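You operate a simulated robot arm through the tools that you are given. There is no shell and no other tool.

You are at the controls of a simulated robot arm. One attempt, no reset.

TASK
Stop the fan, squeegee the puddle away, then slide the blue tray over.
Fine: the tray ends where the puddle was; squeegee back. Set down upright: squeegee. What is to be rubbed or washed off counts as gone when no trace of it is left.

It is judged by the outcome, as a careful person would: the job done as asked, and still so three seconds after it is handed in. It fails if anything else is knocked over, pushed out of place, dropped, spilled or broken.

THE ROBOT
A 7-joint arm with a two-finger parallel gripper, fixed in place. Base frame: the origin is at the foot of the arm, x ahead of it, y to its left, z up. Units: mm, degrees, N and s.
With the tool pointing down near the work surface it reaches from about 420 to 900 mm from the base axis. Its first joint turns from -143.0 to 143.0 degrees. Payload 3 kg.
The tool frame sits at the grasp point between the pads (the TCP): z along the fingers, y along the line on which they close. The tips reach 30 mm beyond it. Largest opening 94 mm; finger width 28, thickness 10; the body of the gripper, 50 by 96 mm, starts 55 mm behind the TCP.
Orientation is that of the tool frame in the base frame, as a unit quaternion [w, x, y, z]. With the fingers straight down and closing along the base's y, the tool's x points along the base's -x, its y along +y and its z along -z.

THE INTERFACE
- The arm moves only by the tool arm_command. Its argument "motion" is a list that holds one entry, the list of rows, each a list of 7 numbers: the shift along the tool's x, y, z in mm, then the turn, a rotation vector about the tool's x, y, z in degrees, then the opening, from 0 (shut) to 1 (fully open). In form: [[[dx, dy, dz, rx, ry, rz, grip], ...]]. A call has 1 to 20 rows; each row shifts and turns the commanded pose from where the row before left it, along the tool's axes as they then stand. Rows are played at 5 a second. More than 50 mm and 8.6 degrees between two rows, or a gripper value outside its range, and nothing of the call is played. Where a pose cannot be reached the arm comes as near as it can. A force on the tool above 90 N (or 10 N above the force at the start of the call, whichever is more), or a blocked arm, ends the call early, and 0.2 s more pass. Each finger travels about 72 mm/s and halts on what it meets, pressing with about 27 N; the grip force reading is that of the motor and also rises with nothing between the fingers. The clock runs only during rows and for 0.2 s after the last one: add rows that do not move to give the fingers time. The reply holds the time, the measured pose of the TCP, the force on the tool along the base axes, the opening and the grip force, in the units named above and with some noise, with the torque about the TCP (base axes, N m) and any sound that the robot's microphone picked up, and new pictures: "views" is both (left out), scene, wrist or none.
- Cameras (640 x 400 px; columns grow to the right, rows downward): "scene" is fixed at [50.1, -650.2, 1431.4]; the picture's right is [0.74, -0.68, 0.00], its down [-0.51, -0.55, -0.66] and it looks along [0.45, 0.49, -0.75] (base axes); focal length 214 px, centre (320, 200). "wrist" rides on the gripper at [76, 14, -102] in the tool frame; the picture's right is [-0.18, 0.98, 0.00], its down [-0.75, -0.14, -0.64] and it looks along [-0.63, -0.12, 0.77] (tool axes); focal length 243 px, centre (320, 200). There is no depth. A picture from a camera that has moved, and an enlarged one, comes with that camera's place and axes in the base frame and with its lens.
- close_up(camera, box): a new picture of the part [left, top, right, bottom] of that camera's present view, enlarged. The clock stands still meanwhile.
- sign_off(): hands the job in; it is judged then, once.

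Places have to be worked out from the pictures, the camera data and where the tool is seen. Open the gripper and draw the arm clear of the work before you hand the job in, unless the task says otherwise.

The tools are called after "Emit:" by a JSON object that holds its "method" and its "body". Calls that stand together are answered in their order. arm_command: Moves the arm, as the interface text tells. Its arguments: {"type":"object","properties":{"motion":{"type":"array","items":{"type":"array","items":{"type":"array","items":{"type":"number"}}}},"views":{"type":"string","enum":["both","scene","wrist","none"]}},"required":["motion"]} The other tools are called the same way: close_up (camera, box) takes an enlarged picture of a part of a camera's view; sign_off () hands the job in.

At the start:

```text
clock: 0.0
ee_pos: [371.4, 557.3, 1158.0]
ee_rot: [0.001, -0.001, 1.0, 0.0]
contact_force: [-0.5, -0.1, -0.6]
torque: [-0.02, 0.02, 0.03]
finger_gap: 94.2
grasp_force: 0.0
```

scene: 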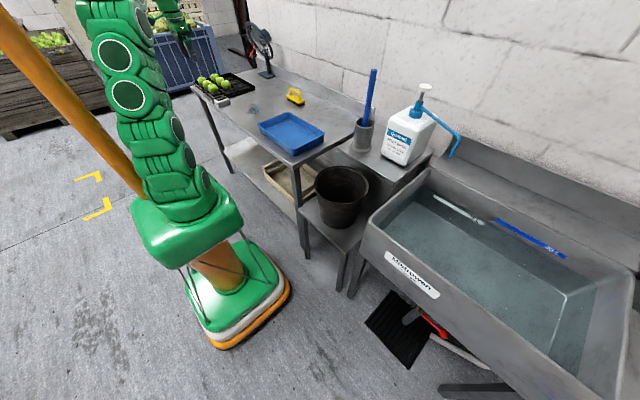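
wrist: 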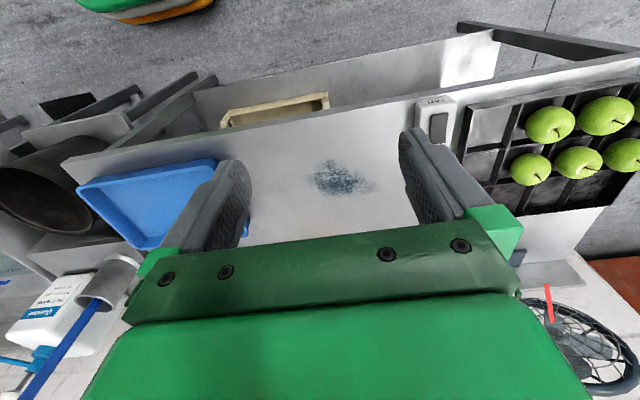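

I'll start by looking closer at the table: the fan, the puddle, the yellow squeegee, and the blue tray.

Emit:
{"method": "close_up", "body": {"camera": "scene", "box": [180, 10, 380, 135]}}

Emit:
{"method": "close_up", "body": {"camera": "wrist", "box": [380, 60, 640, 222]}}

Emit:
{"method": "close_up", "body": {"camera": "wrist", "box": [480, 250, 640, 400]}}

Emit:
{"method": "close_up", "body": {"camera": "scene", "box": [230, 10, 310, 60]}}

```text
3.20 times, centred on (280, 72) of scene
camera zoom: at [50.1, -650.2, 1431.4], right [0.74, -0.68, 0.0], down [-0.51, -0.55, -0.66], along [0.45, 0.49, -0.75], focal length 686 px, centre (448, 608)
```

zoom: 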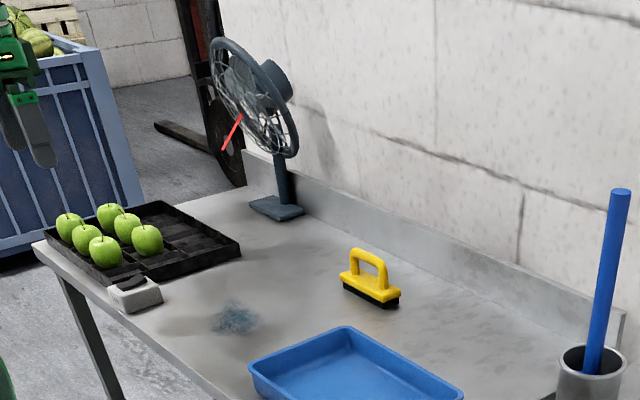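

```text
2.46 times, centred on (510, 141) of wrist
camera zoom: at [295.4, 571.6, 1258.9], right [0.18, 0.98, 0.0], down [0.75, -0.14, 0.64], along [0.63, -0.12, -0.77], focal length 597 px, centre (-148, 345)
```

zoom: 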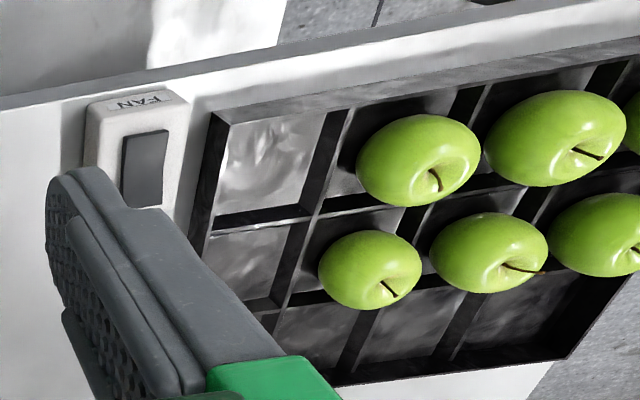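

```text
2.67 times, centred on (560, 325) of wrist
camera zoom: at [295.4, 571.6, 1258.9], right [0.18, 0.98, 0.0], down [0.75, -0.14, 0.64], along [0.63, -0.12, -0.77], focal length 647 px, centre (-320, -133)
```

zoom: 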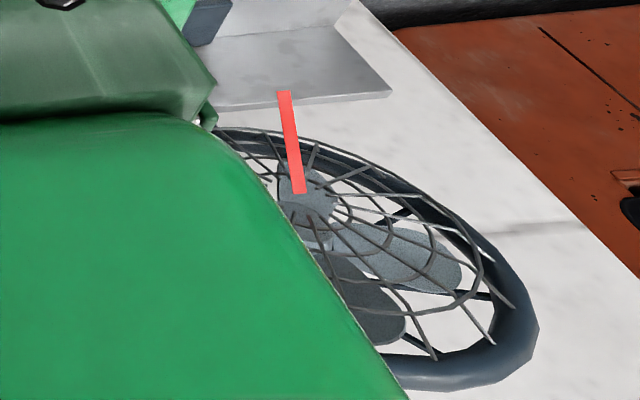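

```text
8.00 times, centred on (270, 35) of scene
camera zoom: at [50.1, -650.2, 1431.4], right [0.74, -0.68, 0.0], down [-0.51, -0.55, -0.66], along [0.45, 0.49, -0.75], focal length 1716 px, centre (720, 1520)
```

zoom: 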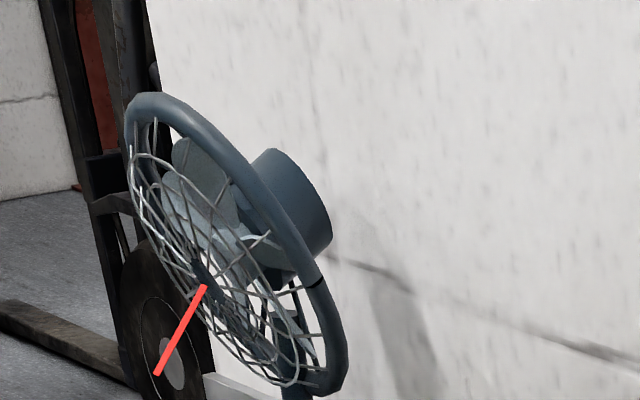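

The switch is a white box marked FAN at about (513, 750, 840), the puddle is at about (613, 557), and the tabletop is at z≈815. I'll move the hand over towards the squeegee, staying high, to see it with the wrist camera.

Emit:
{"method": "arm_command", "body": {"motion": [[[-38, -18, 8, 0, 0, 0, 1], [-38, -18, 8, 0, 0, 0, 1], [-38, -18, 8, 0, 0, 0, 1], [-38, -18, 8, 0, 0, 0, 1], [-38, -18, 8, 0, 0, 0, 1], [-38, -18, 8, 0, 0, 0, 1], [0, 0, 0, 0, 0, 0, 1]]]}}

```text
clock: 1.6
ee_pos: [600.3, 446.9, 1112.6]
ee_rot: [0.0, 0.0, 1.0, 0.0]
contact_force: [-0.3, -0.6, 0.6]
torque: [-0.02, 0.01, 0.0]
finger_gap: 94.1
grasp_force: 0.1
camera wrist: at [523.9, 461.6, 1213.1], right [0.18, 0.98, 0.0], down [0.75, -0.14, 0.64], along [0.63, -0.12, -0.77], focal length 243 px, centre (320, 200)
```

scene: 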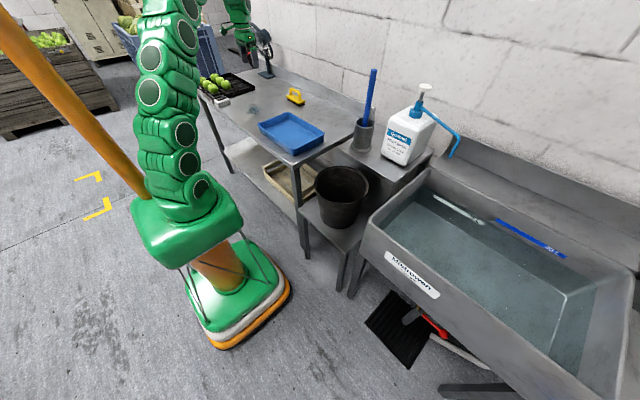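
wrist: 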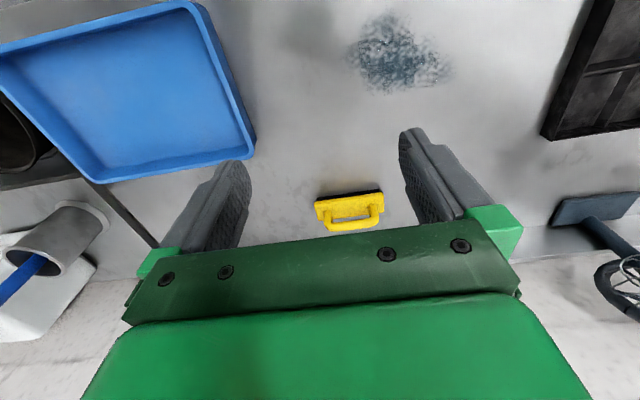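

Now the wrist view shows the squeegee, the puddle and the tray together. I'll enlarge it to measure them.

Emit:
{"method": "close_up", "body": {"camera": "wrist", "box": [240, 120, 420, 240]}}

Emit:
{"method": "close_up", "body": {"camera": "wrist", "box": [320, 0, 500, 112]}}

Emit:
{"method": "close_up", "body": {"camera": "scene", "box": [270, 75, 330, 115]}}

Emit:
{"method": "close_up", "body": {"camera": "scene", "box": [190, 60, 350, 160]}}

```text
3.33 times, centred on (330, 180) of wrist
camera zoom: at [523.9, 461.6, 1213.1], right [0.18, 0.98, 0.0], down [0.75, -0.14, 0.64], along [0.63, -0.12, -0.77], focal length 809 px, centre (287, 267)
```

zoom: 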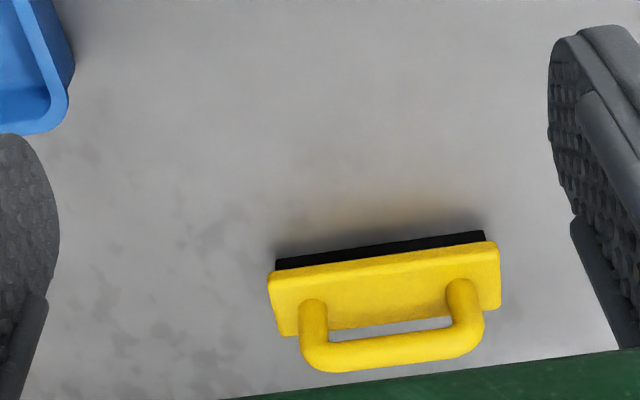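

```text
3.56 times, centred on (410, 56) of wrist
camera zoom: at [523.9, 461.6, 1213.1], right [0.18, 0.98, 0.0], down [0.75, -0.14, 0.64], along [0.63, -0.12, -0.77], focal length 863 px, centre (0, 712)
```

zoom: 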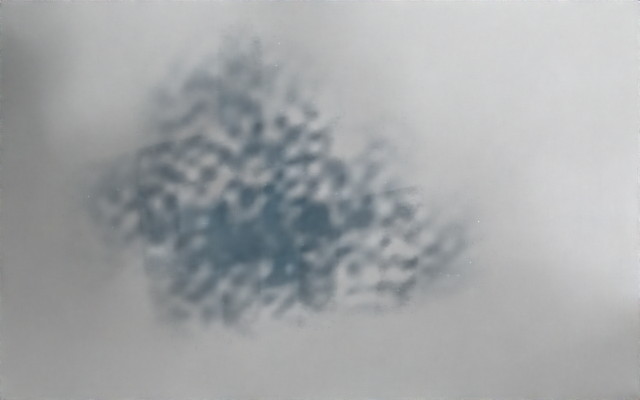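

```text
10.00 times, centred on (300, 95) of scene
camera zoom: at [50.1, -650.2, 1431.4], right [0.74, -0.68, 0.0], down [-0.51, -0.55, -0.66], along [0.45, 0.49, -0.75], focal length 2145 px, centre (520, 1250)
```

zoom: 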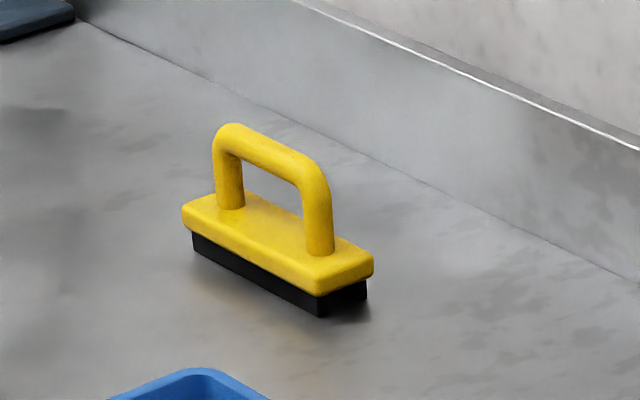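

```text
4.00 times, centred on (270, 110) of scene
camera zoom: at [50.1, -650.2, 1431.4], right [0.74, -0.68, 0.0], down [-0.51, -0.55, -0.66], along [0.45, 0.49, -0.75], focal length 858 px, centre (520, 560)
```

zoom: 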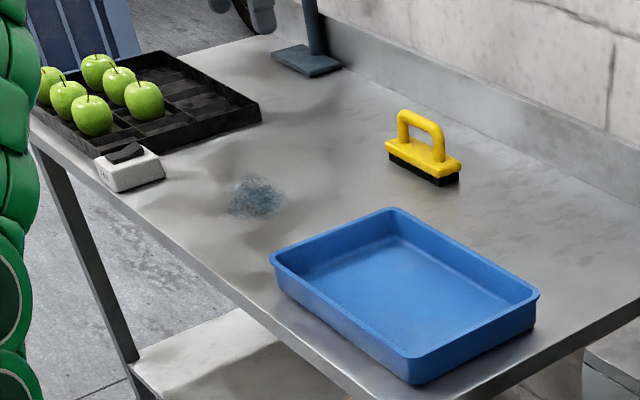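

Handle top of the squeegee is at about (864, 462, 890), with its long side along y. I'll first go for the fan: move above the switch for a closer look at its rocker.

Emit:
{"method": "arm_command", "body": {"motion": [[[16, 34, 14, 0, 0, 0, 1], [16, 34, 14, 0, 0, 0, 1], [16, 34, 14, 0, 0, 0, 1], [16, 34, 14, 0, 0, 0, 1], [16, 34, 14, 0, 0, 0, 1], [16, 34, 14, 0, 0, 0, 1], [16, 34, 14, 0, 0, 0, 1], [16, 34, 14, 0, 0, 0, 1], [0, 0, 0, 0, 0, 0, 0.5], [0, 0, 0, 0, 0, 0, 0], [0, 0, 0, 0, 0, 0, 0], [0, 0, 0, 0, 0, 0, 0]]]}}

```text
clock: 4.2
ee_pos: [469.7, 721.5, 997.7]
ee_rot: [0.0, 0.0, 1.0, 0.0]
contact_force: [-0.1, 0.1, -0.2]
torque: [0.0, 0.03, -0.04]
finger_gap: 0.1
grasp_force: 27.0
camera wrist: at [394.0, 735.5, 1099.6], right [0.18, 0.98, 0.0], down [0.75, -0.14, 0.64], along [0.63, -0.12, -0.77], focal length 243 px, centre (320, 200)
```

scene: 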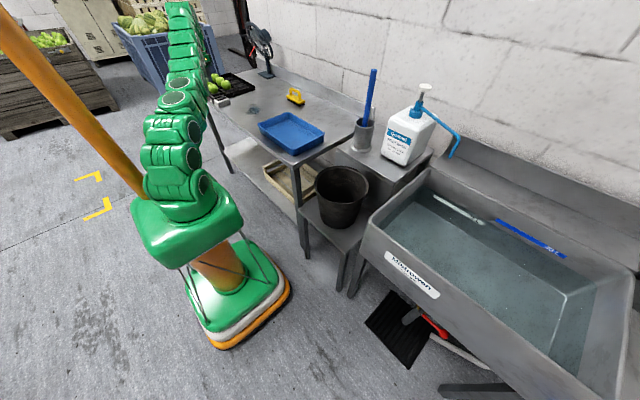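
wrist: 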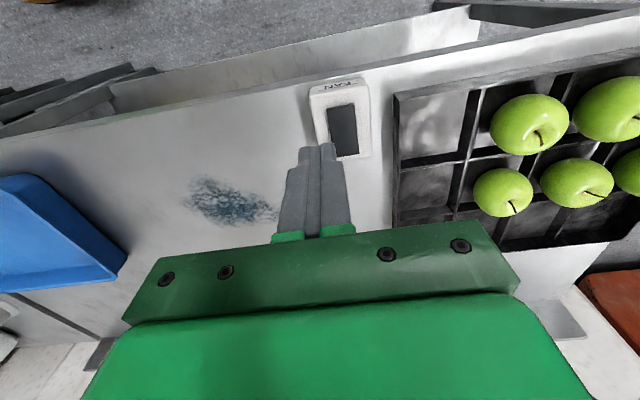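

Emit:
{"method": "close_up", "body": {"camera": "wrist", "box": [280, 60, 408, 170]}}

Emit:
{"method": "close_up", "body": {"camera": "scene", "box": [200, 85, 248, 115]}}

```text
3.64 times, centred on (344, 115) of wrist
camera zoom: at [394.0, 735.5, 1099.6], right [0.18, 0.98, 0.0], down [0.75, -0.14, 0.64], along [0.63, -0.12, -0.77], focal length 882 px, centre (233, 509)
```

zoom: 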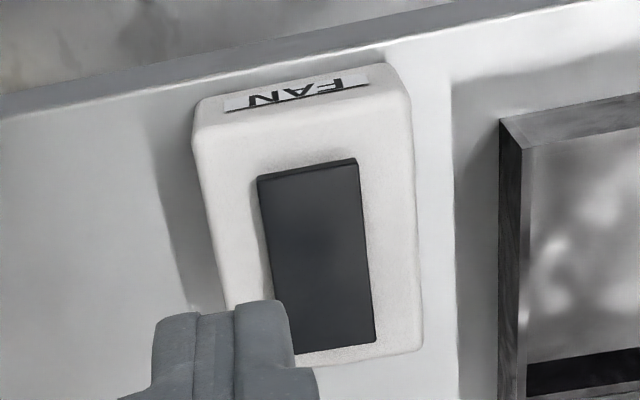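

```text
13.33 times, centred on (224, 100) of scene
camera zoom: at [50.1, -650.2, 1431.4], right [0.74, -0.68, 0.0], down [-0.51, -0.55, -0.66], along [0.45, 0.49, -0.75], focal length 2860 px, centre (1600, 1533)
```

zoom: 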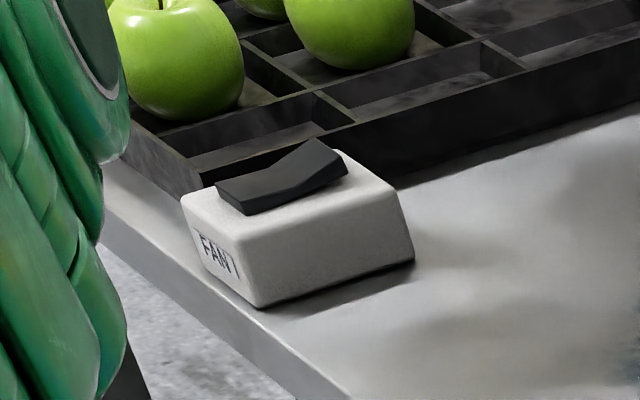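

The rocker's far end (+x) is raised and the near end, by the label, is pressed in. I judge the raised half to be at (520, 741) with its top at z≈860, so I'll place the closed fingertips above it and come down part way.

Emit:
{"method": "arm_command", "body": {"motion": [[[-27, 10, 0, 0, 0, 0, 0], [-28, 10, 0, 0, 0, 0, 0], [0, 0, 25, 0, 0, 0, 0], [0, 0, 25, 0, 0, 0, 0], [0, 0, 20, 0, 0, 0, 0], [0, 0, 0, 0, 0, 0, 0]]]}}

```text
clock: 5.6
ee_pos: [479.3, 723.4, 927.2]
ee_rot: [0.0, 0.0, 1.0, -0.001]
contact_force: [0.3, 0.7, 0.7]
torque: [0.0, 0.01, 0.01]
finger_gap: 0.0
grasp_force: 26.8
out of reach, approached as far as the arm can: row 1, 2
camera wrist: at [403.8, 738.0, 1028.7], right [0.18, 0.98, 0.0], down [0.75, -0.14, 0.64], along [0.63, -0.12, -0.77], focal length 243 px, centre (320, 200)
```

scene: 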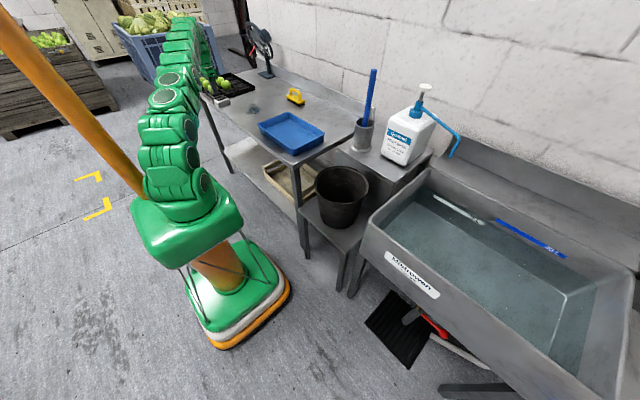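
wrist: 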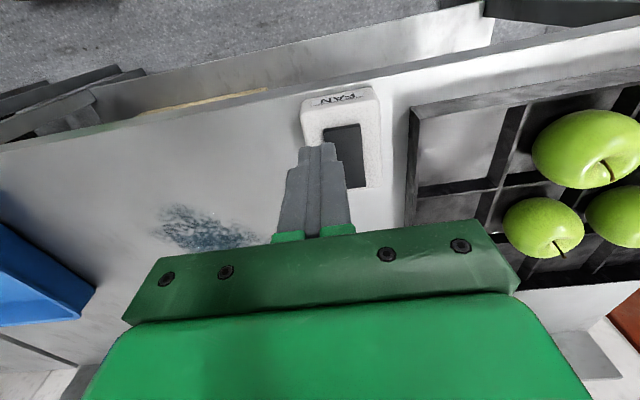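

Straight down, the arm stops about 868 mm out at that height, so I need to lean the fingers outward to reach further. I'll tilt the tool about 21° outward at this height and check.

Emit:
{"method": "arm_command", "body": {"motion": [[[0, 0, 0, -5.74, -4.0, 0, 0], [0, 0, 0, -5.74, -4.0, 0, 0], [0, 0, 0, -5.74, -4.0, 0, 0], [0, 0, 0, 0, 0, 0, 0]]]}}

```text
clock: 6.6
ee_pos: [480.0, 723.1, 928.1]
ee_rot: [0.104, -0.001, 0.983, 0.149]
contact_force: [1.2, -0.8, 0.0]
torque: [-0.03, 0.0, 0.0]
finger_gap: 0.1
grasp_force: 27.0
camera wrist: at [383.9, 710.1, 1010.1], right [0.15, 0.93, 0.33], down [0.61, -0.35, 0.71], along [0.78, 0.09, -0.62], focal length 243 px, centre (320, 200)
```

scene: 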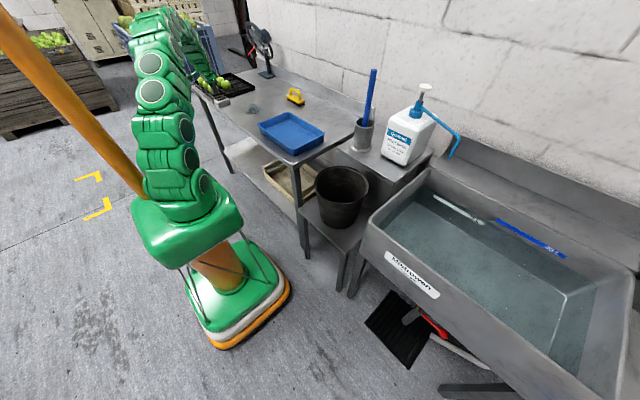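
wrist: 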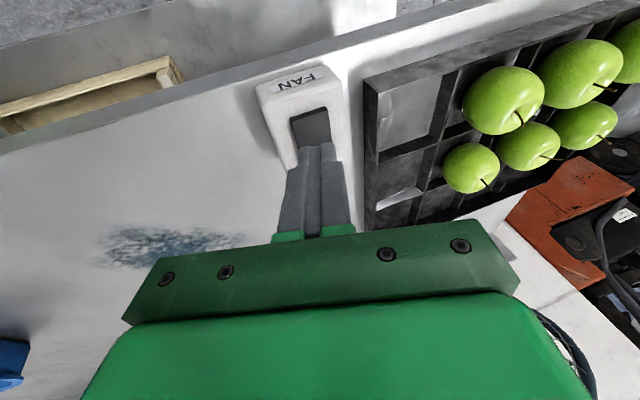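

Tilting worked. I move the tip along to about (525, 741, 875), just above the raised end of the rocker.

Emit:
{"method": "arm_command", "body": {"motion": [[[-11, 0, 11.3, 0, 0, 0, 0], [-11, 0, 11.3, 0, 0, 0, 0], [-11, 0, 11.3, 0, 0, 0, 0], [0, 0, 0, 0, 0, 0, 0]]]}}

Emit:
{"method": "close_up", "body": {"camera": "scene", "box": [196, 75, 260, 115]}}

Emit:
{"method": "close_up", "body": {"camera": "wrist", "box": [240, 60, 400, 160]}}

```text
clock: 7.6
ee_pos: [519.5, 735.3, 901.3]
ee_rot: [0.104, 0.0, 0.983, 0.149]
contact_force: [-0.7, -0.2, -0.1]
torque: [0.03, 0.03, 0.02]
finger_gap: 0.1
grasp_force: 26.8
camera wrist: at [423.2, 720.2, 984.5], right [0.15, 0.93, 0.33], down [0.61, -0.35, 0.71], along [0.78, 0.09, -0.62], focal length 243 px, centre (320, 200)
```

scene: 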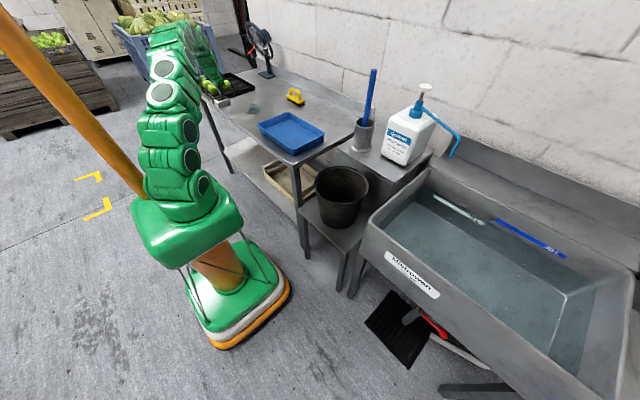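
wrist: 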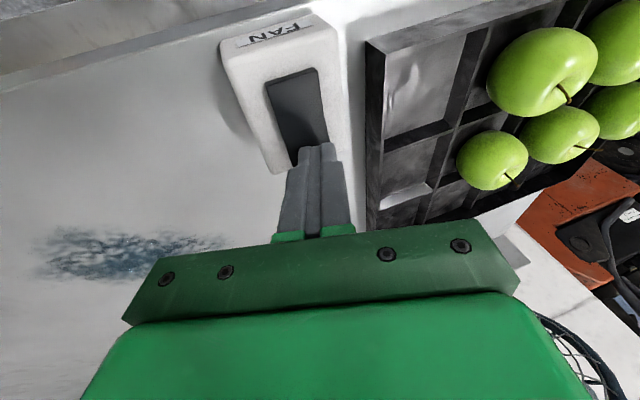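

```text
10.00 times, centred on (228, 95) of scene
camera zoom: at [50.1, -650.2, 1431.4], right [0.74, -0.68, 0.0], down [-0.51, -0.55, -0.66], along [0.45, 0.49, -0.75], focal length 2145 px, centre (1240, 1250)
```

zoom: 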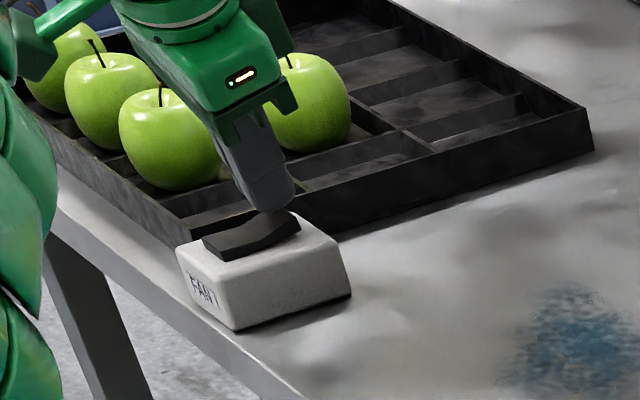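

```text
4.00 times, centred on (320, 110) of wrist
camera zoom: at [423.2, 720.2, 984.5], right [0.15, 0.93, 0.33], down [0.61, -0.35, 0.71], along [0.78, 0.09, -0.62], focal length 970 px, centre (320, 560)
```

zoom: 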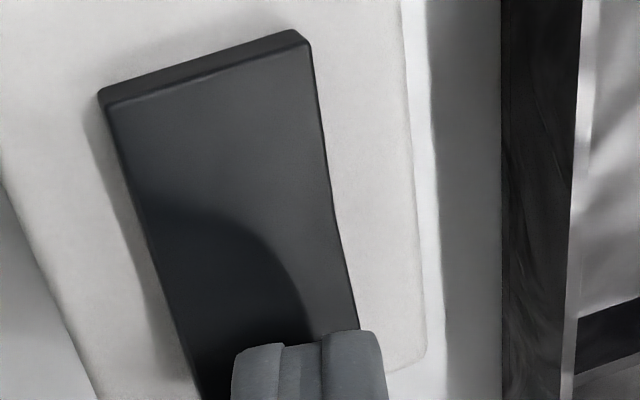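

The tip is right above the raised end of the rocker. I shift 4 mm toward -y and press down in small steps.

Emit:
{"method": "arm_command", "body": {"motion": [[[0.85, -3.8, -1.4, 0, 0, 0, 0], [0.61, -0.88, 2.8, 0, 0, 0, 0], [0.61, -0.88, 2.8, 0, 0, 0, 0], [0.61, -0.88, 2.8, 0, 0, 0, 0], [0.61, -0.88, 2.8, 0, 0, 0, 0], [0, 0, 0, 0, 0, 0, 0]]]}}

Emit:
{"method": "close_up", "body": {"camera": "scene", "box": [196, 75, 260, 115]}}

```text
clock: 9.0
ee_pos: [520.2, 731.5, 897.4]
ee_rot: [0.107, -0.001, 0.982, 0.154]
contact_force: [2.0, 1.4, 8.4]
torque: [0.05, 0.01, -0.05]
finger_gap: 0.2
grasp_force: 27.0
stopped in row 6: the force on the tool passed its limit at 92 N (the readings are from after the stop); the commanded pose is now the measured one
camera wrist: at [423.7, 716.2, 979.4], right [0.15, 0.93, 0.34], down [0.6, -0.35, 0.71], along [0.78, 0.1, -0.61], focal length 243 px, centre (320, 200)
```

scene: 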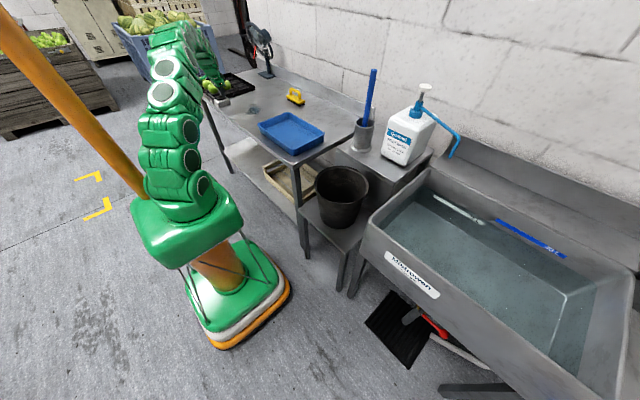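
wrist: 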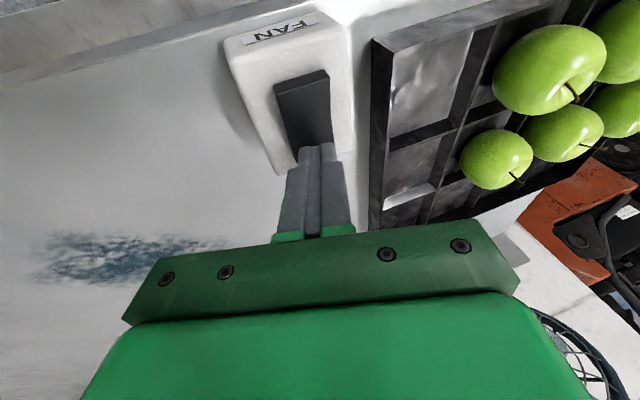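

```text
10.00 times, centred on (228, 95) of scene
camera zoom: at [50.1, -650.2, 1431.4], right [0.74, -0.68, 0.0], down [-0.51, -0.55, -0.66], along [0.45, 0.49, -0.75], focal length 2145 px, centre (1240, 1250)
```

zoom: 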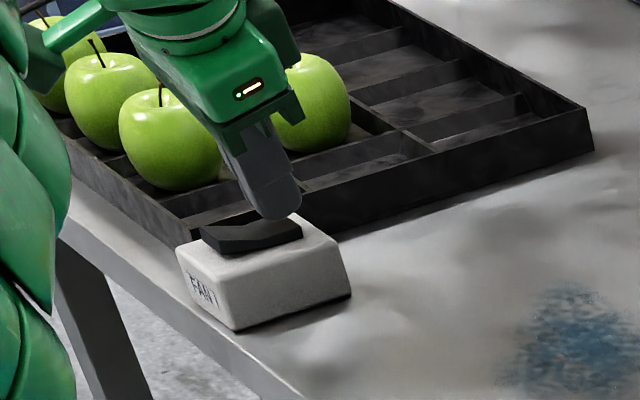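

Contact was at tip height about 869, the force went past 90 N, and the rocker now looks flipped, with its near end up. I'll lift off and check the fan and its ribbon.

Emit:
{"method": "arm_command", "body": {"motion": [[[-4, 6, -19, 0, 0, 0, 0], [-4, 6, -19, 0, 0, 0, 0], [0, 0, 0, 0, 0, 0, 0], [0, 0, 0, 0, 0, 0, 0]]]}}

Emit:
{"method": "close_up", "body": {"camera": "scene", "box": [230, 10, 310, 60]}}

Emit:
{"method": "close_up", "body": {"camera": "scene", "box": [196, 75, 260, 115]}}

```text
clock: 10.0
ee_pos: [518.8, 729.9, 935.4]
ee_rot: [0.108, 0.0, 0.982, 0.152]
contact_force: [-0.3, -0.1, 0.0]
torque: [0.0, 0.02, 0.02]
finger_gap: 0.0
grasp_force: 26.9
camera wrist: at [422.3, 715.1, 1018.4], right [0.15, 0.93, 0.33], down [0.61, -0.35, 0.71], along [0.78, 0.1, -0.62], focal length 243 px, centre (320, 200)
```

scene: 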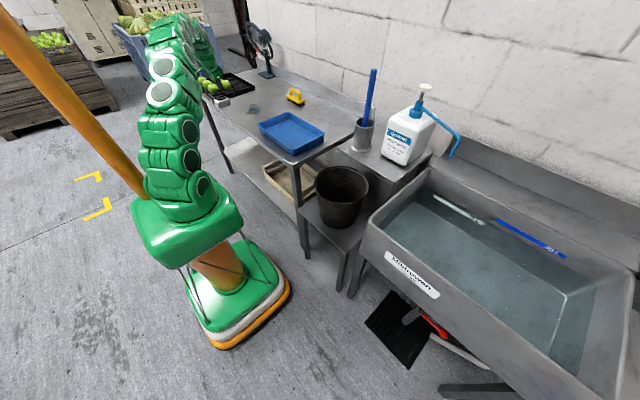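
wrist: 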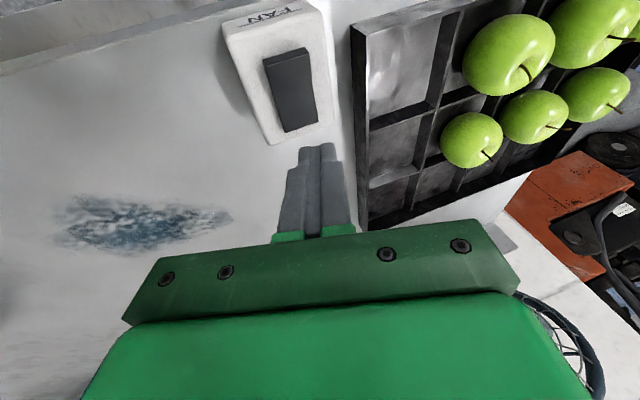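

```text
8.00 times, centred on (270, 35) of scene
camera zoom: at [50.1, -650.2, 1431.4], right [0.74, -0.68, 0.0], down [-0.51, -0.55, -0.66], along [0.45, 0.49, -0.75], focal length 1716 px, centre (720, 1520)
```

zoom: 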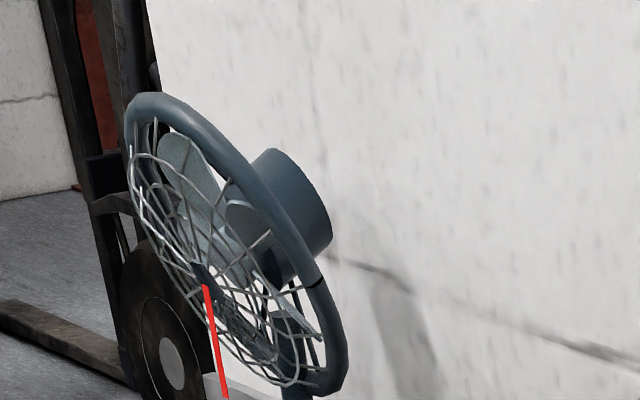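

```text
10.00 times, centred on (228, 95) of scene
camera zoom: at [50.1, -650.2, 1431.4], right [0.74, -0.68, 0.0], down [-0.51, -0.55, -0.66], along [0.45, 0.49, -0.75], focal length 2145 px, centre (1240, 1250)
```

zoom: 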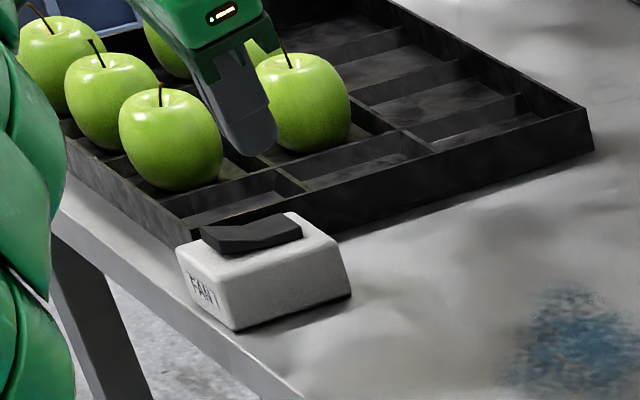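

The ribbon now hangs down and the rocker has flipped, so the fan is off; I'll confirm that again later. Next I move back over the table, straighten the tool and open the gripper, ready to turn it for the squeegee handle.

Emit:
{"method": "arm_command", "body": {"motion": [[[-20.9, -31.9, -20.2, 0, 0, 0, 0], [-20.9, -31.9, -20.2, 0, 0, 0, 0], [-20.9, -31.9, -20.2, 0, 0, 0, 0], [-20.9, -31.9, -20.2, 0, 0, 0, 0.3], [-20.9, -31.9, -20.2, 0, 0, 0, 0.6], [-20.9, -31.9, -20.2, 0, 0, 0, 1], [-20.9, -31.9, -20.2, 0, 0, 0, 1], [0, 0, 0, 5.84, 4.15, 0, 1], [0, 0, 0, 5.84, 4.15, 0, 1], [0, 0, 0, 5.84, 4.15, 0, 1], [0, 0, 0, 0, 0, 0, 1]]]}}

Emit:
{"method": "close_up", "body": {"camera": "scene", "box": [230, 10, 310, 60]}}

```text
clock: 12.4
ee_pos: [638.8, 470.4, 1032.1]
ee_rot: [-0.001, 0.001, 1.0, -0.001]
contact_force: [-1.1, 0.2, 0.2]
torque: [0.01, -0.01, 0.0]
finger_gap: 94.2
grasp_force: 0.1
camera wrist: at [563.1, 485.0, 1133.5], right [0.18, 0.98, 0.0], down [0.76, -0.14, 0.64], along [0.63, -0.12, -0.77], focal length 243 px, centre (320, 200)
```

scene: 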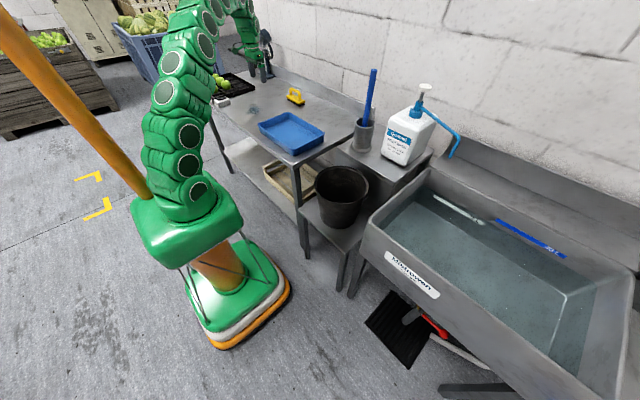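
wrist: 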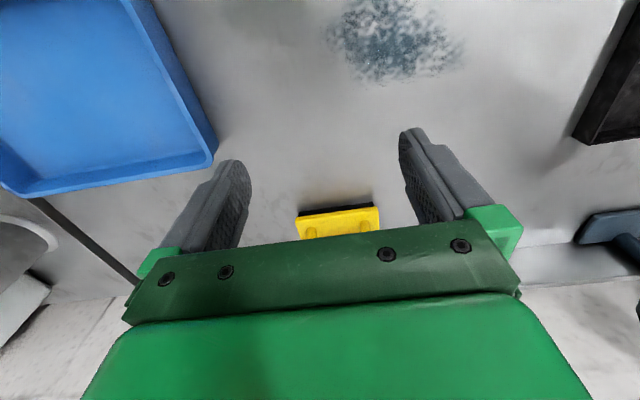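

```text
8.00 times, centred on (270, 35) of scene
camera zoom: at [50.1, -650.2, 1431.4], right [0.74, -0.68, 0.0], down [-0.51, -0.55, -0.66], along [0.45, 0.49, -0.75], focal length 1716 px, centre (720, 1520)
```

zoom: 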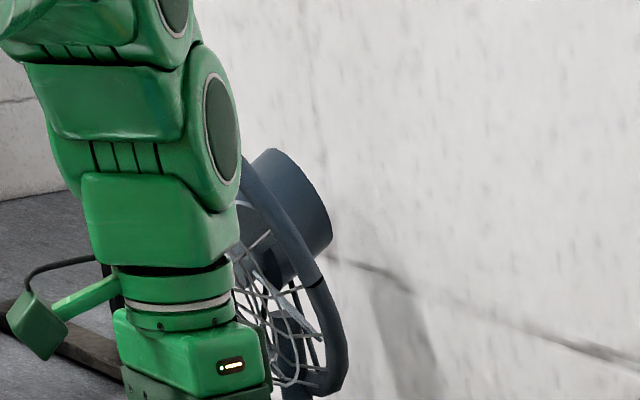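

Before turning the hand, I take one more measurement of the squeegee's edges from this viewpoint to triangulate its position.

Emit:
{"method": "close_up", "body": {"camera": "wrist", "box": [270, 180, 400, 250]}}

Emit:
{"method": "close_up", "body": {"camera": "wrist", "box": [300, 0, 492, 120]}}

```text
4.92 times, centred on (335, 215) of wrist
camera zoom: at [563.1, 485.0, 1133.5], right [0.18, 0.98, 0.0], down [0.76, -0.14, 0.64], along [0.63, -0.12, -0.77], focal length 1194 px, centre (246, 126)
```

zoom: 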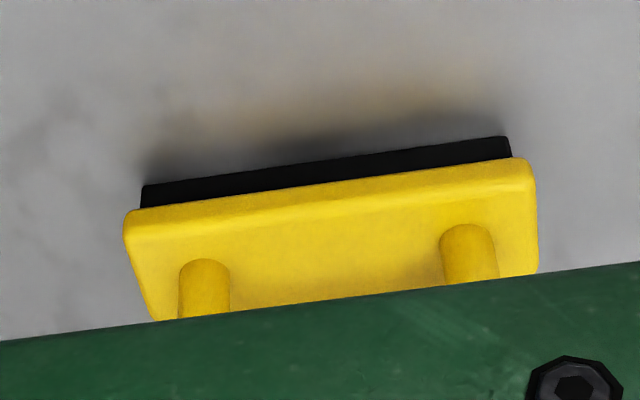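

```text
3.33 times, centred on (396, 60) of wrist
camera zoom: at [563.1, 485.0, 1133.5], right [0.18, 0.98, 0.0], down [0.76, -0.14, 0.64], along [0.63, -0.12, -0.77], focal length 809 px, centre (67, 667)
```

zoom: 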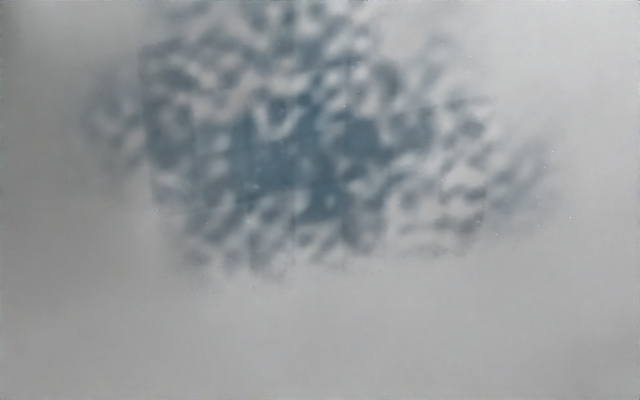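

The readings agree: the table is at z≈817 and the squeegee foot is centred on y≈461, with its front edge at x≈843. The handle bar runs along y at about (856, 461, 893), so I'll turn the tool 90° to close across the bar.

Emit:
{"method": "arm_command", "body": {"motion": [[[0, 0, 0, 0, 0, 8.182, 1], [0, 0, 0, 0, 0, 8.182, 1], [0, 0, 0, 0, 0, 8.182, 1], [0, 0, 0, 0, 0, 8.182, 1], [0, 0, 0, 0, 0, 8.182, 1], [0, 0, 0, 0, 0, 8.182, 1], [0, 0, 0, 0, 0, 8.182, 1], [0, 0, 0, 0, 0, 8.182, 1], [0, 0, 0, 0, 0, 8.182, 1], [0, 0, 0, 0, 0, 8.182, 1], [0, 0, 0, 0, 0, 8.182, 1], [0, 0, 0, -8.33, 0, 0, 1], [0, 0, 0, -8.33, 0, 0, 1], [0, 0, 0, -8.33, 0, 0, 1], [0, 0, 0, 0, 0, 0, 1]]]}}

```text
clock: 15.6
ee_pos: [639.1, 470.9, 1031.0]
ee_rot: [0.152, 0.691, 0.69, 0.153]
contact_force: [0.9, -1.5, 0.8]
torque: [-0.01, -0.01, -0.01]
finger_gap: 94.2
grasp_force: 0.1
camera wrist: at [609.7, 546.2, 1129.1], right [0.89, -0.18, 0.41], down [-0.4, -0.75, 0.52], along [0.22, -0.63, -0.75], focal length 243 px, centre (320, 200)
```

scene: 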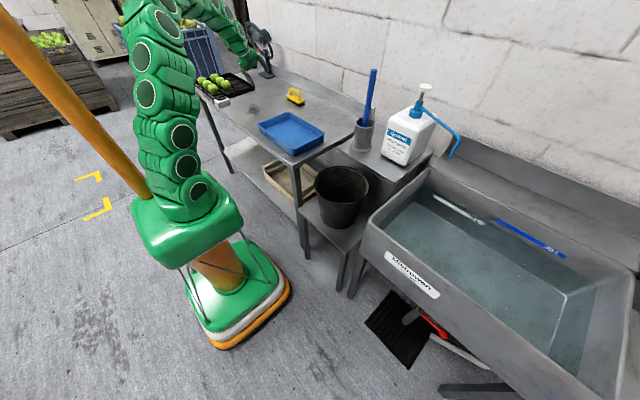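
wrist: 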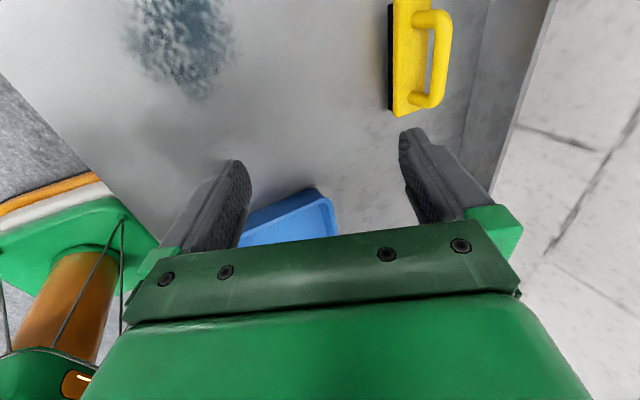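

The turn and tilt worked. Now I move to about 100 mm back from the handle bar, along the approach line.

Emit:
{"method": "arm_command", "body": {"motion": [[[-2, 27.8, 23.4, 0, 0, 0, 1], [-2, 27.8, 23.4, 0, 0, 0, 1], [-2, 27.8, 23.4, 0, 0, 0, 1], [-2, 27.8, 23.4, 0, 0, 0, 1], [-2, 27.8, 23.4, 0, 0, 0, 1], [0, 0, 0, 0, 0, 0, 1]]]}}

Emit:
{"method": "close_up", "body": {"camera": "scene", "box": [250, 55, 346, 115]}}

Emit:
{"method": "close_up", "body": {"camera": "wrist", "box": [220, 60, 460, 240]}}

```text
clock: 17.0
ee_pos: [815.6, 460.2, 981.8]
ee_rot: [0.152, 0.69, 0.691, 0.152]
contact_force: [0.1, -0.5, 0.1]
torque: [0.02, 0.0, 0.01]
finger_gap: 93.9
grasp_force: 0.0
camera wrist: at [785.5, 536.1, 1079.3], right [0.89, -0.18, 0.41], down [-0.4, -0.75, 0.52], along [0.22, -0.63, -0.75], focal length 243 px, centre (320, 200)
```

scene: 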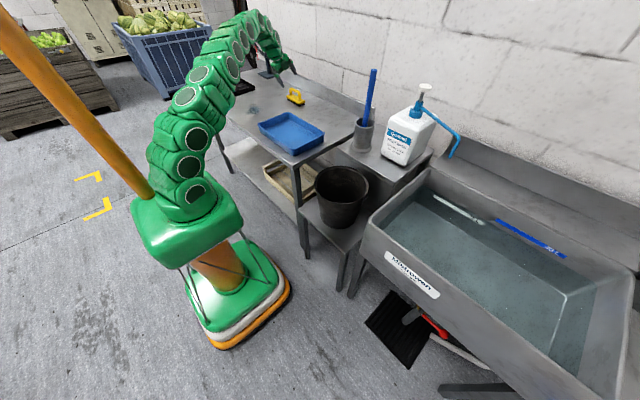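
wrist: 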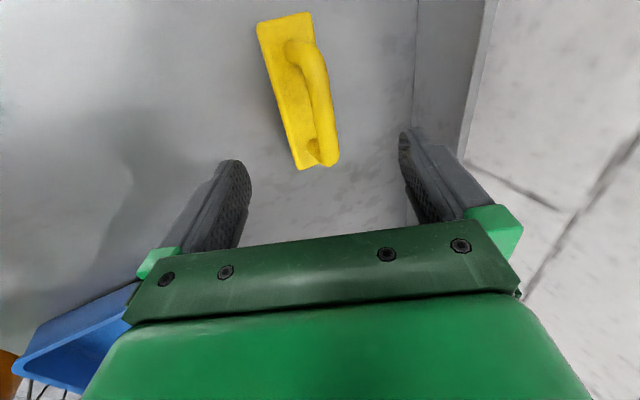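

```text
6.67 times, centred on (298, 85) of scene
camera zoom: at [50.1, -650.2, 1431.4], right [0.74, -0.68, 0.0], down [-0.51, -0.55, -0.66], along [0.45, 0.49, -0.75], focal length 1430 px, centre (467, 967)
```

zoom: 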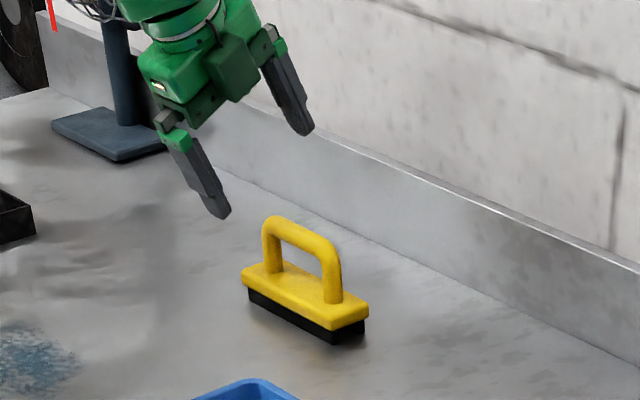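

```text
2.22 times, centred on (340, 150) of wrist
camera zoom: at [785.5, 536.1, 1079.3], right [0.89, -0.18, 0.41], down [-0.4, -0.75, 0.52], along [0.22, -0.63, -0.75], focal length 539 px, centre (276, 311)
```

zoom: 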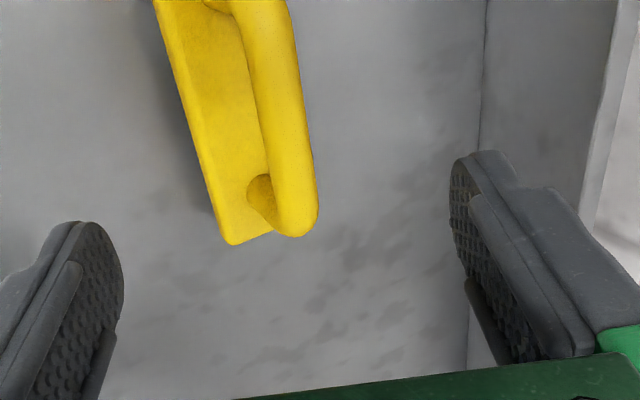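

The bar lines up with the opening at x≈858, z≈894. I narrow the fingers to about 42 mm and go most of the way in, then check.

Emit:
{"method": "arm_command", "body": {"motion": [[[0, 0.5, 0, 0, 0, 0, 0.45], [0, 0.4, 0, 0, 0, 0, 0.45], [0, 0.4, 20, 0, 0, 0, 0.45], [0, 0, 20, 0, 0, 0, 0.45], [0, 0, 20, 0, 0, 0, 0.45], [0, 0, 0, 0, 0, 0, 0.45]]]}}

Emit:
{"method": "close_up", "body": {"camera": "scene", "box": [266, 65, 330, 105]}}

Emit:
{"method": "close_up", "body": {"camera": "wrist", "box": [220, 60, 460, 240]}}

```text
clock: 18.4
ee_pos: [843.5, 459.9, 930.3]
ee_rot: [0.152, 0.691, 0.69, 0.153]
contact_force: [-0.2, -0.4, -0.4]
torque: [-0.03, 0.01, 0.0]
finger_gap: 42.2
grasp_force: 0.1
camera wrist: at [813.0, 536.0, 1027.8], right [0.89, -0.18, 0.41], down [-0.4, -0.75, 0.52], along [0.22, -0.63, -0.75], focal length 243 px, centre (320, 200)
```

scene: 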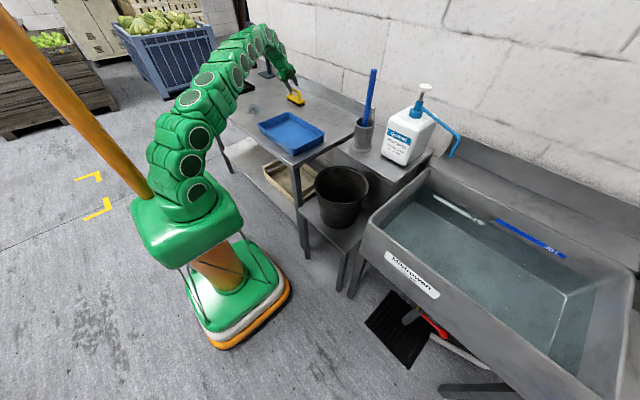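
wrist: 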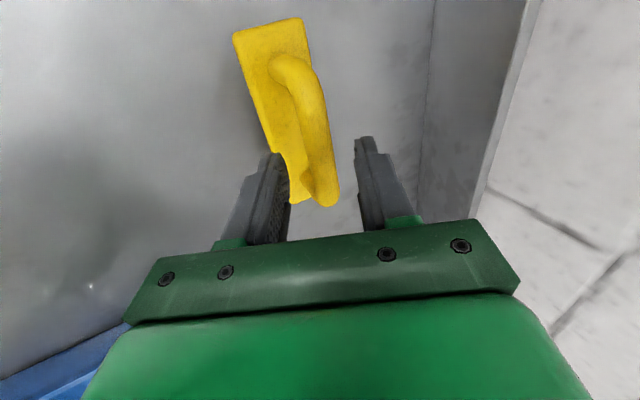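

```text
10.00 times, centred on (298, 85) of scene
camera zoom: at [50.1, -650.2, 1431.4], right [0.74, -0.68, 0.0], down [-0.51, -0.55, -0.66], along [0.45, 0.49, -0.75], focal length 2145 px, centre (540, 1350)
```

zoom: 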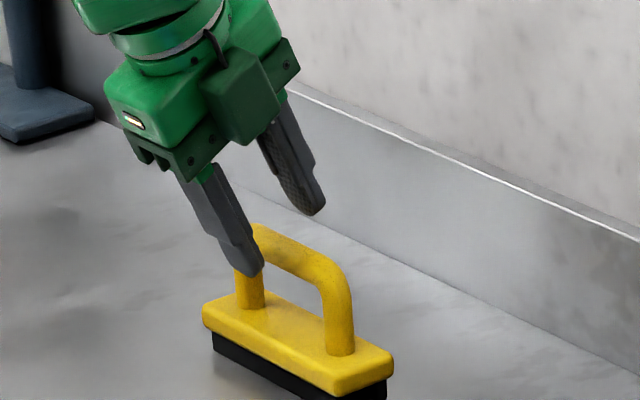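

```text
2.22 times, centred on (340, 150) of wrist
camera zoom: at [813.0, 536.0, 1027.8], right [0.89, -0.18, 0.41], down [-0.4, -0.75, 0.52], along [0.22, -0.63, -0.75], focal length 539 px, centre (276, 311)
```

zoom: 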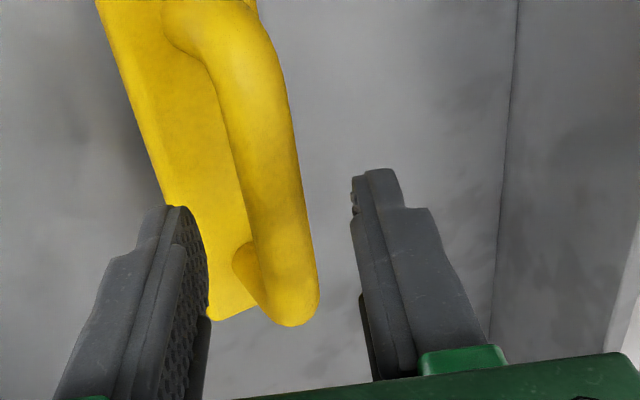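

The bar sits between the fingers, about 2 mm toward the inner one. I correct for that and advance the remaining 33 mm, then close on the bar.

Emit:
{"method": "arm_command", "body": {"motion": [[[0, -1.1, 11, 0, 0, 0, 0.45], [0, -1.1, 11, 0, 0, 0, 0.45], [0, 0, 11, 0, 0, 0, 0.45], [0, 0, 0, 0, 0, 0, 0.45]]]}}

Emit:
{"method": "close_up", "body": {"camera": "scene", "box": [266, 65, 330, 105]}}

Emit:
{"method": "close_up", "body": {"camera": "wrist", "box": [220, 60, 460, 240]}}

```text
clock: 19.4
ee_pos: [853.6, 461.3, 899.0]
ee_rot: [0.152, 0.69, 0.691, 0.153]
contact_force: [0.4, 0.4, -0.4]
torque: [-0.01, -0.01, -0.01]
finger_gap: 42.3
grasp_force: 0.1
camera wrist: at [823.9, 536.1, 997.3], right [0.89, -0.18, 0.41], down [-0.4, -0.75, 0.52], along [0.22, -0.63, -0.75], focal length 243 px, centre (320, 200)
```

scene: 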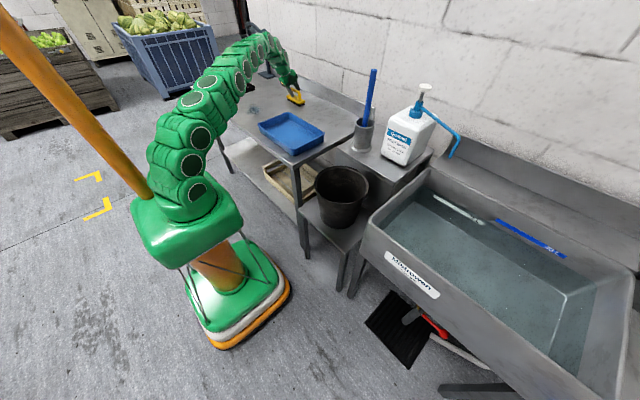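
wrist: 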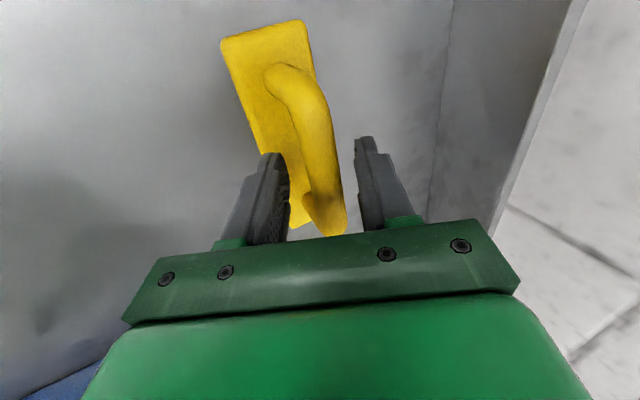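

```text
10.00 times, centred on (298, 85) of scene
camera zoom: at [50.1, -650.2, 1431.4], right [0.74, -0.68, 0.0], down [-0.51, -0.55, -0.66], along [0.45, 0.49, -0.75], focal length 2145 px, centre (540, 1350)
```

zoom: 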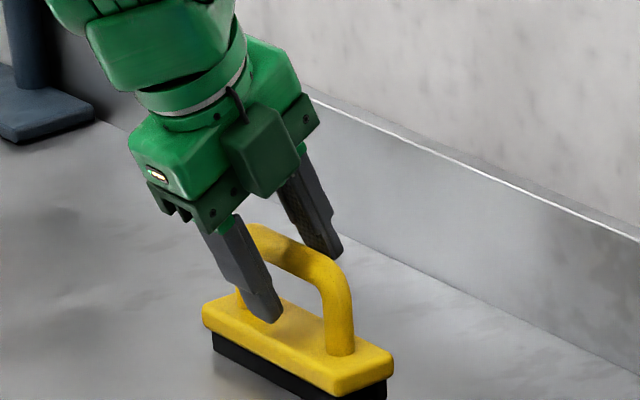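

```text
2.22 times, centred on (340, 150) of wrist
camera zoom: at [823.9, 536.1, 997.3], right [0.89, -0.18, 0.41], down [-0.4, -0.75, 0.52], along [0.22, -0.63, -0.75], focal length 539 px, centre (276, 311)
```

zoom: 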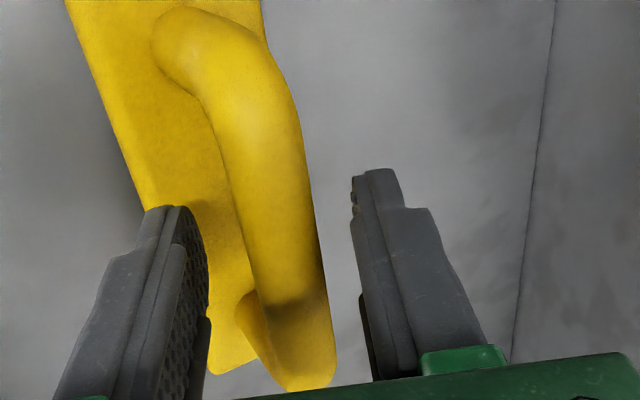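

The fingers straddle the bar with clearance below, so I close the gripper and give it time.

Emit:
{"method": "arm_command", "body": {"motion": [[[0, 0, 0, 0, 0, 0, 0.3], [0, 0, 0, 0, 0, 0, 0.15], [0, 0, 0, 0, 0, 0, 0], [0, 0, 0, 0, 0, 0, 0], [0, 0, 0, 0, 0, 0, 0]]]}}

Emit:
{"method": "close_up", "body": {"camera": "scene", "box": [266, 65, 330, 105]}}

Emit:
{"method": "close_up", "body": {"camera": "wrist", "box": [220, 60, 460, 240]}}

```text
clock: 20.6
ee_pos: [852.7, 459.4, 900.8]
ee_rot: [0.153, 0.69, 0.69, 0.154]
contact_force: [4.9, 0.7, 20.6]
torque: [0.0, -0.07, 0.0]
finger_gap: 17.3
grasp_force: 27.2
camera wrist: at [824.0, 535.9, 998.9], right [0.89, -0.18, 0.41], down [-0.4, -0.76, 0.52], along [0.22, -0.63, -0.75], focal length 243 px, centre (320, 200)
```

scene: 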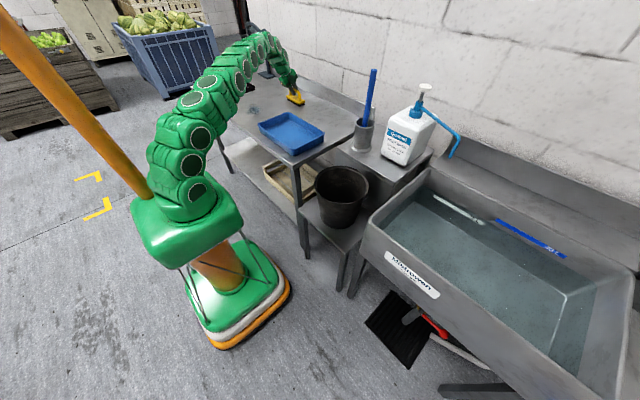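
wrist: 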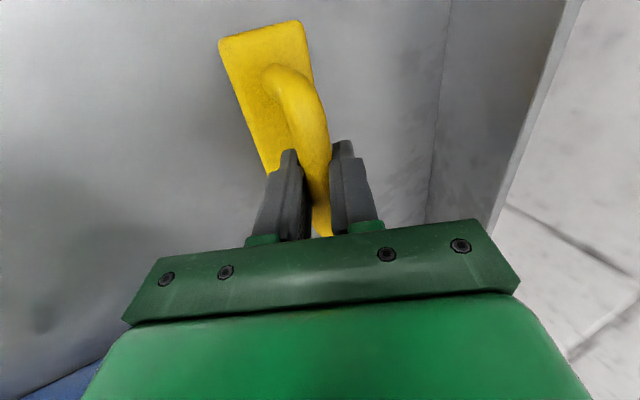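

```text
10.00 times, centred on (298, 85) of scene
camera zoom: at [50.1, -650.2, 1431.4], right [0.74, -0.68, 0.0], down [-0.51, -0.55, -0.66], along [0.45, 0.49, -0.75], focal length 2145 px, centre (540, 1350)
```

zoom: 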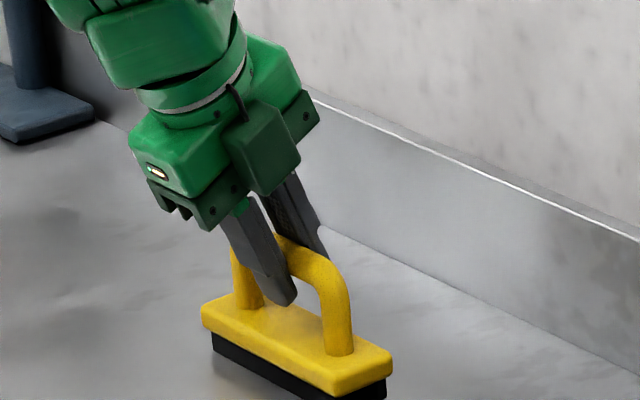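

```text
2.22 times, centred on (340, 150) of wrist
camera zoom: at [824.0, 535.9, 998.9], right [0.89, -0.18, 0.41], down [-0.4, -0.76, 0.52], along [0.22, -0.63, -0.75], focal length 539 px, centre (276, 311)
```

zoom: 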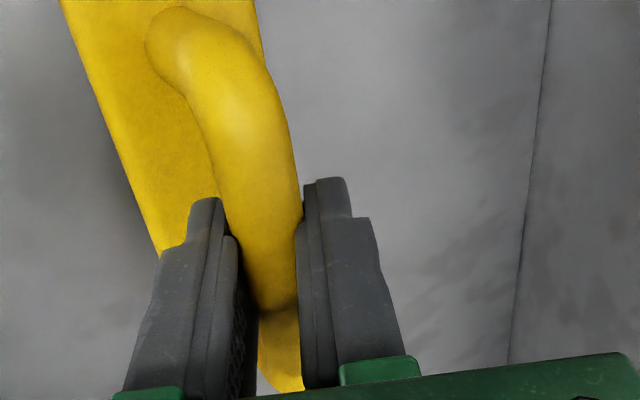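

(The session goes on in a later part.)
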